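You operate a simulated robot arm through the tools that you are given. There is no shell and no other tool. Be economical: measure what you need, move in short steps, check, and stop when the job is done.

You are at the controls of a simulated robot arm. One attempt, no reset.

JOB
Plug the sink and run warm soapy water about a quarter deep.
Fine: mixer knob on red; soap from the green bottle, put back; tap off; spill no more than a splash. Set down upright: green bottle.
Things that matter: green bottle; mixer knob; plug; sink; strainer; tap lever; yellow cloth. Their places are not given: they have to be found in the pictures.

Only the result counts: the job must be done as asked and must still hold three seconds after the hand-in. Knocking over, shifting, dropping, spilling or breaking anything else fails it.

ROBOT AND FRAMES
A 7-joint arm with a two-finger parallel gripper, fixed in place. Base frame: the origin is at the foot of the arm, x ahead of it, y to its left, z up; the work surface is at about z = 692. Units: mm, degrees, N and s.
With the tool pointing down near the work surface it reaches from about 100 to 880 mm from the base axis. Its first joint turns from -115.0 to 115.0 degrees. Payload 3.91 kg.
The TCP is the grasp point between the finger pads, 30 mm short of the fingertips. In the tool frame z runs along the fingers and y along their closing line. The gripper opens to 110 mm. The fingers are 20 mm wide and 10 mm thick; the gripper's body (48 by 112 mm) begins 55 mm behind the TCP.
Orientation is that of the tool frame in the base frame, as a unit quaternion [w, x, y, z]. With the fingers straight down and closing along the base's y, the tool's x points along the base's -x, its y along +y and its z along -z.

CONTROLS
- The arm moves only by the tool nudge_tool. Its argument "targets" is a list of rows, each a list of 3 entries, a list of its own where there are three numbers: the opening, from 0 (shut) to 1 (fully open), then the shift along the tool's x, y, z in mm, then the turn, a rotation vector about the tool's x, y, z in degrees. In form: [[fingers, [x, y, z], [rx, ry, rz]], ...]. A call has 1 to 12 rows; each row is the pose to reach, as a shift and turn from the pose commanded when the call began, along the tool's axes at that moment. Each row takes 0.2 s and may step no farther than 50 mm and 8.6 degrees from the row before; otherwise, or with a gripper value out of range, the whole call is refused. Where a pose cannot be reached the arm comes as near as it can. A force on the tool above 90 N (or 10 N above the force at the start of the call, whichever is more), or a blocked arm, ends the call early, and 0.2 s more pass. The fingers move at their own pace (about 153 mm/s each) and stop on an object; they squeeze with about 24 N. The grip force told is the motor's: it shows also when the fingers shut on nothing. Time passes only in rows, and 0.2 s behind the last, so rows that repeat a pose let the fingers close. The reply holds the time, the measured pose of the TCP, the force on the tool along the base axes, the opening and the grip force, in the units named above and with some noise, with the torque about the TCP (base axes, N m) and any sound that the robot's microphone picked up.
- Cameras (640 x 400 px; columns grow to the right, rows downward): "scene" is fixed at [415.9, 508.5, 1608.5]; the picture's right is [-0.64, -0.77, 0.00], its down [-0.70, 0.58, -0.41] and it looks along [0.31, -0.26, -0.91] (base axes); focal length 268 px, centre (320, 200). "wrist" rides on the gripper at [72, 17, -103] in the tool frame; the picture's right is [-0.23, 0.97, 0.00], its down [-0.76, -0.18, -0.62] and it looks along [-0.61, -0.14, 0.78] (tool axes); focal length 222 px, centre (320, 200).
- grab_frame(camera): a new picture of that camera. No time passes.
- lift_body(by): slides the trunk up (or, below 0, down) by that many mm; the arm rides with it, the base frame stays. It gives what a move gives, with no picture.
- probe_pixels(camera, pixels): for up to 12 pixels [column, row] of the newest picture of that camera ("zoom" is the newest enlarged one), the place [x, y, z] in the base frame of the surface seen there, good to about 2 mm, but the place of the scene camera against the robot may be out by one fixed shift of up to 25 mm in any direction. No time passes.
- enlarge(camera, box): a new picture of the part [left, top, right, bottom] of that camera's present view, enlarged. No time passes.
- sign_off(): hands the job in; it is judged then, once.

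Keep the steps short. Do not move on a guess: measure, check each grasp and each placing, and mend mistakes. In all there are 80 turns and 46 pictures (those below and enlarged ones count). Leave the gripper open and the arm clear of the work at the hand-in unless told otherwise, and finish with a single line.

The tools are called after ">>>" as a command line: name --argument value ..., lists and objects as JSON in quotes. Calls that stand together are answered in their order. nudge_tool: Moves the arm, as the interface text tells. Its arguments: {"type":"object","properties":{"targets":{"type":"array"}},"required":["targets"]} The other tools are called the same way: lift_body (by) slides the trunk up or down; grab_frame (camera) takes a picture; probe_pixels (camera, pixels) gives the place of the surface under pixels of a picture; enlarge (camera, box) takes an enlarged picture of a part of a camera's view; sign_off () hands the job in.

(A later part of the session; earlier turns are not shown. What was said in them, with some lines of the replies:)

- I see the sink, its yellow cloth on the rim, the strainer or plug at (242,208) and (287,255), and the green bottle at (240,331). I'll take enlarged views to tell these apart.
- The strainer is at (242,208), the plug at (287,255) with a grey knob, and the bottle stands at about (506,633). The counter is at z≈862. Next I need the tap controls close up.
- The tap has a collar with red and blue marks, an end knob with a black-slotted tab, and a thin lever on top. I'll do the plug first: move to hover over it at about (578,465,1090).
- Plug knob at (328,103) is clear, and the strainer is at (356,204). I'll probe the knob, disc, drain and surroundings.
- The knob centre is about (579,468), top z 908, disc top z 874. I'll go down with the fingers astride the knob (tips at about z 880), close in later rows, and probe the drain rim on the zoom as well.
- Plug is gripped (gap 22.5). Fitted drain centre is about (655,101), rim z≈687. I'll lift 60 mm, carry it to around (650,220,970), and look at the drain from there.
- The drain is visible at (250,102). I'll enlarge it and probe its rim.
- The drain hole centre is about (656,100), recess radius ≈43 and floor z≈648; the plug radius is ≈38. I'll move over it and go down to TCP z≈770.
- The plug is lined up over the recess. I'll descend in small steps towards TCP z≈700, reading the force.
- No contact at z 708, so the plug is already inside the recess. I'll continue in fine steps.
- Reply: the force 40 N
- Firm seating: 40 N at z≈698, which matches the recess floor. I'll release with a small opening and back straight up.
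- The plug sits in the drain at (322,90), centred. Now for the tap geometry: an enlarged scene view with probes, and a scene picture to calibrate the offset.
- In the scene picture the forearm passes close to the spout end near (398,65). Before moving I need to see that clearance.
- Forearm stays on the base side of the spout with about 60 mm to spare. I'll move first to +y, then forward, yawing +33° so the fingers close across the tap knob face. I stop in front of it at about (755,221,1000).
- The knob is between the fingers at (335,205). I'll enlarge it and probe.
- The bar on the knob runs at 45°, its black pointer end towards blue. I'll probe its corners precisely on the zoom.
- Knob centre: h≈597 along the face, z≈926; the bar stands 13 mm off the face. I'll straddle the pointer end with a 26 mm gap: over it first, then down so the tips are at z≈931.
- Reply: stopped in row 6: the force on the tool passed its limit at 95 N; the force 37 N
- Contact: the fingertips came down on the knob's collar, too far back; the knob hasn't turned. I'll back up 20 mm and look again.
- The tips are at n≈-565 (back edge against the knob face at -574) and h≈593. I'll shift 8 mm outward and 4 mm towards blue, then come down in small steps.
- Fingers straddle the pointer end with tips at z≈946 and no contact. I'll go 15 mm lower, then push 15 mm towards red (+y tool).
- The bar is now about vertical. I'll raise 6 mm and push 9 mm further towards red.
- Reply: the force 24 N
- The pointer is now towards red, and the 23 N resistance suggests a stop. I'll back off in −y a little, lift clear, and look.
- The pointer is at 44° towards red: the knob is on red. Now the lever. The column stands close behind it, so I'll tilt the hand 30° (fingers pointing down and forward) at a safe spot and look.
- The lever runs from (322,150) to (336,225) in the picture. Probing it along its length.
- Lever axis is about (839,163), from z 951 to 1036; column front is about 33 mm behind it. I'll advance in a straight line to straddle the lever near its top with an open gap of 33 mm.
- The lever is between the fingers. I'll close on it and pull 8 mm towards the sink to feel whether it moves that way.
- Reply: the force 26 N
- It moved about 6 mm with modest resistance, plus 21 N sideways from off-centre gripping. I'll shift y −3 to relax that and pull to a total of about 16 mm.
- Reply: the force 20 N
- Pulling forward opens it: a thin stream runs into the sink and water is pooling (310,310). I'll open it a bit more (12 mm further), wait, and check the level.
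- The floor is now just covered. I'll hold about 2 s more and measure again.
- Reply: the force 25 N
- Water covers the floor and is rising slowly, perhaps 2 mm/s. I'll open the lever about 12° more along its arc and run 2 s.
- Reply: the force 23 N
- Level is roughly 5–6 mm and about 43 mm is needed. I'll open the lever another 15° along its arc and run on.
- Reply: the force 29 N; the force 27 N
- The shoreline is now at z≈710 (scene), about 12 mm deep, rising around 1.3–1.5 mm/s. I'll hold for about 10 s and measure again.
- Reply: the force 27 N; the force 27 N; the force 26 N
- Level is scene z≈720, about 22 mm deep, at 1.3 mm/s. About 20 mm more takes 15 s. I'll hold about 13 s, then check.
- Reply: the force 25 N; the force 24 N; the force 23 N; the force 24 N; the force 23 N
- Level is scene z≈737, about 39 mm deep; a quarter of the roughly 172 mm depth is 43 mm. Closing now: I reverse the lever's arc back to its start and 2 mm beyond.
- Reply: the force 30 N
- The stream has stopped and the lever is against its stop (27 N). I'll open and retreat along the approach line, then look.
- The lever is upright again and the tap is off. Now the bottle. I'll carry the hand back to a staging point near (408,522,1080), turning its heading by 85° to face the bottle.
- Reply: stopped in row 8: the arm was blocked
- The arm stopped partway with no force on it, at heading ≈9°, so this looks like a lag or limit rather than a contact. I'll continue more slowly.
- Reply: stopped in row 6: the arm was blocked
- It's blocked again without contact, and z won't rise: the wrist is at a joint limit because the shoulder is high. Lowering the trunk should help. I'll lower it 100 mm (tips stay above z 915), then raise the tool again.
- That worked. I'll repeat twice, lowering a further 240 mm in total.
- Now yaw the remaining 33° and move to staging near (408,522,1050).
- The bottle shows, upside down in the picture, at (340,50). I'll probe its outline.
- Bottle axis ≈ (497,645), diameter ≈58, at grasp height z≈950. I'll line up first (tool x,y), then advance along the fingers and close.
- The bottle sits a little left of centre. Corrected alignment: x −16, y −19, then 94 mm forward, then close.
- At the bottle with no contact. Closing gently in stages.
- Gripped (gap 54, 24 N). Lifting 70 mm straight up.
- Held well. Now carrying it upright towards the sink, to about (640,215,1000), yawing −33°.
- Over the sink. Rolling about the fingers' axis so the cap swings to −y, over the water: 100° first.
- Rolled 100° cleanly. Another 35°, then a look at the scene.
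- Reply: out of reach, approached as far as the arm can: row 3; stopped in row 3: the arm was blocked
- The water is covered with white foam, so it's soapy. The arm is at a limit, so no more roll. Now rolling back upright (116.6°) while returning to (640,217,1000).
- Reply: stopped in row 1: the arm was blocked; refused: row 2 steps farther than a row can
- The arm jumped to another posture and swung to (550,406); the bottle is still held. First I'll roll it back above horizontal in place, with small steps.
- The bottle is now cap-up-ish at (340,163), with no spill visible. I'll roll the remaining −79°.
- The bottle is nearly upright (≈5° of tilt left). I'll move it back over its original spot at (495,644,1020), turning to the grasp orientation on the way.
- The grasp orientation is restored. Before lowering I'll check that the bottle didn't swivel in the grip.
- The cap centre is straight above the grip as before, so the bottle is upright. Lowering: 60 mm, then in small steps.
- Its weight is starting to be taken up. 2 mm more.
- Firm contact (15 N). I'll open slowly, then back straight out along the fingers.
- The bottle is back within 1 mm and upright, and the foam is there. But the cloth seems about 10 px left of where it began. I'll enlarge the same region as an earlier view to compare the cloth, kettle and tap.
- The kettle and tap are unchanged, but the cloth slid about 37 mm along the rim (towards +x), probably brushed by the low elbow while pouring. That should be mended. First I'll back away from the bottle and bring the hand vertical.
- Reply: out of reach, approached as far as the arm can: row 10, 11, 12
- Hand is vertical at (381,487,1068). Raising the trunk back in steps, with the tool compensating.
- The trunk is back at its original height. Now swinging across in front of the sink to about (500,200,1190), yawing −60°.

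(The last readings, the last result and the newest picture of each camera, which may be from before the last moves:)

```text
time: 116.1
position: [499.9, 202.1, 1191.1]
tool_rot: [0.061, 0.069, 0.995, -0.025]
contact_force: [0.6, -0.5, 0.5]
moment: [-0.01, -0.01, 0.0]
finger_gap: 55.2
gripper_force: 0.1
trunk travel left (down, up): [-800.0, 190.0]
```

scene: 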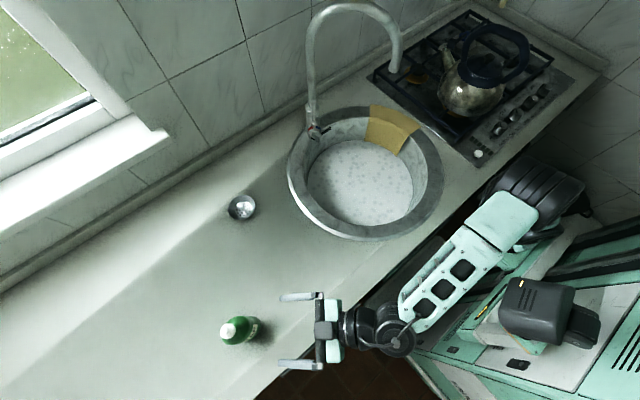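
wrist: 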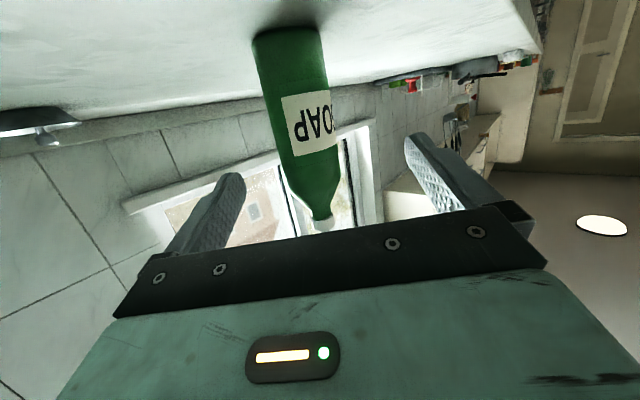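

Now across to (500,−92,1100), well on the base side of the spout, turning to vertical with heading −62°.

>>> nudge_tool --targets '[[0.5, [-2.3, -24, 8.8], [0.1, 0.65, 4.5]], [0.5, [-4.7, -48, 17.7], [0.2, 1.3, 9]], [0.5, [-7, -72, 26.5], [0.3, 1.95, 13.5]], [0.5, [-9.4, -96, 35], [0.4, 2.6, 18]], [0.5, [-11.7, -120, 44], [0.5, 3.25, 22.5]], [0.5, [-14, -143.5, 53], [0.6, 3.9, 27]], [0.5, [-16.4, -167, 62], [0.7, 4.55, 31.6]], [0.5, [-18.7, -191, 71], [0.8, 5.2, 36]], [0.5, [-21, -215, 79.5], [0.9, 5.85, 40.6]], [0.5, [-23.4, -239, 88], [1, 6.5, 45]], [0.5, [-25.8, -263, 97], [1.1, 7.15, 49.6]], [0.5, [-28.1, -287, 106], [1.2, 7.8, 54.1]]]'

>>> nudge_tool --targets '[[0.5, [0, 0, 0], [0, 0, 0]]]'

```text
time: 118.7
position: [498.9, -90.4, 1101.3]
tool_rot: [0.0, 0.516, 0.857, 0.0]
contact_force: [-0.4, 0.5, -0.2]
moment: [-0.03, -0.02, 0.0]
finger_gap: 54.8
gripper_force: 0.0
trunk travel left (down, up): [-800.0, 190.0]
```

```text
time: 119.1
position: [499.0, -90.1, 1101.0]
tool_rot: [-0.001, 0.516, 0.856, -0.001]
contact_force: [0.1, -0.3, 0.2]
moment: [0.01, 0.02, 0.0]
finger_gap: 55.0
gripper_force: 0.1
trunk travel left (down, up): [-800.0, 190.0]
```

Now forward along y≈−92 to hover over the cloth on the rim at (727,−94,960), keeping clear of the spout at (707,25), then one picture.

>>> nudge_tool --targets '[[0.5, [-11, 20, 20], [0, 0, 0]], [0.5, [-22, 40, 40], [0, 0, 0]], [0.5, [-33, 60, 60], [0, 0, 0]], [0.5, [-44, 80, 75], [0, 0, 0]], [0.5, [-55, 100, 85], [0, 0, 0]], [0.5, [-66, 120, 95], [0, 0, 0]], [0.5, [-77, 140, 105], [0, 0, 0]], [0.5, [-88, 160, 115], [0, 0, 0]], [0.5, [-99, 180, 125], [0, 0, 0]], [0.5, [-110, 199.7, 133], [0, 0, 0]], [0.5, [-110, 199.7, 141], [0, 0, 0]]]'

>>> grab_frame --camera "wrist"

```text
time: 121.5
position: [725.6, -95.2, 960.3]
tool_rot: [-0.001, 0.517, 0.856, 0.0]
contact_force: [-0.5, -0.4, 0.2]
moment: [-0.03, -0.01, 0.0]
finger_gap: 55.0
gripper_force: 0.0
trunk travel left (down, up): [-800.0, 190.0]
```

```text
1 pictures are left
```

wrist: 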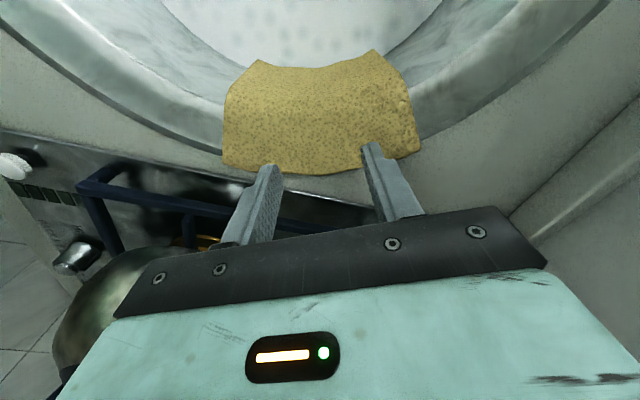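

The cloth lies across the rim, from (225,165)–(420,150) outside to (255,60)–(375,50) inside. Probing its corners and the rim.

>>> probe_pixels --camera "wrist" --pixels '[[226, 163], [415, 150], [258, 64], [373, 54], [300, 170], [320, 130], [320, 100], [240, 120], [400, 115], [435, 110], [205, 125], [320, 75]]'

```text
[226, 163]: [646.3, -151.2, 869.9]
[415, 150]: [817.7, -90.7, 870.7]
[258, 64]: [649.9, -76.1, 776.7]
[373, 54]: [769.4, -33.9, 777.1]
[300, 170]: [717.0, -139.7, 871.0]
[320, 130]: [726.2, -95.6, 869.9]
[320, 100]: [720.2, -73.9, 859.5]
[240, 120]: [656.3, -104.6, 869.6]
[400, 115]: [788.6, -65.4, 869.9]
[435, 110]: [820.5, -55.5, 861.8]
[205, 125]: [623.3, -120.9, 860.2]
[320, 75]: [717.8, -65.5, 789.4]
```

The cloth's top is at z 870 on the rim (rim 861). I'll press lightly with both fingertips on it and drag it back along the rim. First down to contact.

>>> nudge_tool --targets '[[0.5, [0, 0, 25], [0, 0, 0]], [0.5, [0, 0, 45], [0, 0, 0]], [0.5, [0, 0, 55], [0, 0, 0]], [0.5, [0, 0, 59], [0, 0, 0]], [0.5, [0, 0, 61], [0, 0, 0]], [0.5, [0, 0, 61], [0, 0, 0]]]'

```text
time: 122.9
position: [728.0, -93.8, 899.3]
tool_rot: [0.0, 0.515, 0.857, 0.0]
contact_force: [-3.9, 0.6, 17.4]
moment: [0.02, 0.14, 0.0]
finger_gap: 54.7
gripper_force: 0.1
trunk travel left (down, up): [-800.0, 190.0]
```

Contact at 17 N. Now dragging back along the rim: 35 mm with 10° of turn, slightly firmer press.

>>> nudge_tool --targets '[[0.5, [0, 0, 0.7], [0, 0, 0]], [0.5, [0.6, -4.4, 0.7], [0, 0, 1.25]], [0.5, [1.2, -8.8, 0.7], [0, 0, 2.5]], [0.5, [2, -13.2, 0.7], [0, 0, 3.75]], [0.5, [2.8, -17.6, 0.7], [0, 0, 5]], [0.5, [3.6, -22, 0.7], [0, 0, 6.25]], [0.5, [4.4, -26.4, 0.7], [0, 0, 7.5]], [0.5, [5.3, -30.8, 0.7], [0, 0, 8.75]], [0.5, [6.2, -35.2, 0.7], [0, 0, 10]], [0.5, [6.2, -35.2, 0.7], [0, 0, 10]]]'

>>> probe_pixels --camera "wrist" --pixels '[[226, 163], [415, 150]]'

```text
time: 125.1
position: [694.7, -104.9, 900.4]
tool_rot: [0.0, 0.589, 0.808, -0.001]
contact_force: [12.7, 4.6, 27.6]
moment: [0.16, -0.4, 0.18]
finger_gap: 53.5
gripper_force: 0.0
trunk travel left (down, up): [-800.0, 190.0]
```

```text
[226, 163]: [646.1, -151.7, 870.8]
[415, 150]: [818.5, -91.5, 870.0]
```

The drag went as planned with steady friction. Lifting off and retreating the same way, then the last picture for a final check.

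>>> nudge_tool --targets '[[0.5, [0, 0, -10], [0, 0, 0]], [0.5, [0, 0, -40], [0, 0, 0]], [0.5, [0, 0, -70], [0, 0, 0]], [0.7, [9, -28, -90], [0, 0, 0]], [0.8, [18, -56, -110], [0, 0, 0]], [1, [27, -84, -130], [0, 0, 0]], [1, [36, -112, -150], [0, 0, 0]], [1, [46, -140, -170], [0, 0, 0]], [1, [55, -168, -190], [0, 0, 0]], [1, [64, -196, -210], [0, 0, 0]], [1, [75, -230, -230], [0, 0, 0]], [1, [75, -230, -230], [0, 0, 0]]]'

>>> grab_frame --camera "scene"

>>> probe_pixels --camera "scene" --pixels '[[400, 130], [400, 145], [425, 131], [384, 110], [376, 138], [402, 155], [372, 110], [366, 135], [228, 330], [242, 208]]'

```text
time: 127.7
position: [473.4, -104.5, 1142.6]
tool_rot: [-0.002, 0.589, 0.808, -0.001]
contact_force: [-0.6, 0.2, 0.4]
moment: [0.02, 0.02, 0.0]
finger_gap: 109.9
gripper_force: 0.0
out of reach, approached as far as the arm can: row 11, 12
trunk travel left (down, up): [-800.0, 190.0]
```

```text
0 pictures are left
```

scene: 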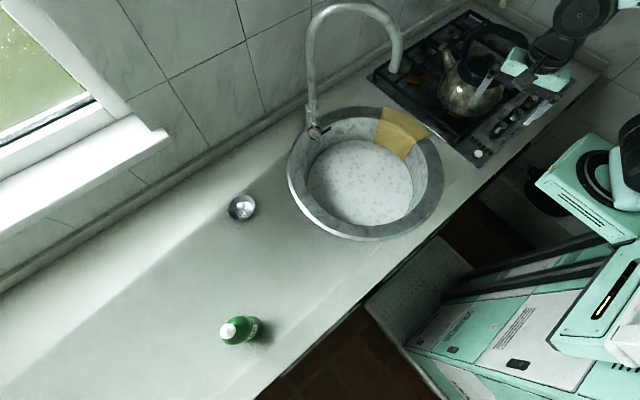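

```text
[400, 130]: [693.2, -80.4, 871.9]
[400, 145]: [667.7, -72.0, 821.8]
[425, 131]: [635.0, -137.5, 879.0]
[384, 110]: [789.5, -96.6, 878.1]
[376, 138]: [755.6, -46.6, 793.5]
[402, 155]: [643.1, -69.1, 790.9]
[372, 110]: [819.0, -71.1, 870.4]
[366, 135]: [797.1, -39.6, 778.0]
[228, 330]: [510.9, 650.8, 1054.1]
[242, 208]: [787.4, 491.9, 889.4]
```

The cloth is back in its original outline: (400,130) reads within 3 mm of its first value. The bottle and strainer are unmoved, the tap is off, the knob is on red and the sink is foamy. The arm is clear with the gripper open, so I'm handing in.

>>> sign_off

```text
The job is handed in.
```

Handed in: the sink is plugged and holds soapy water about a quarter deep, run with the mixer on red; the tap is off, the green bottle is upright in its place, and the cloth, which slid about 37 mm along the rim during the work, is back within about 3 mm of its starting place.
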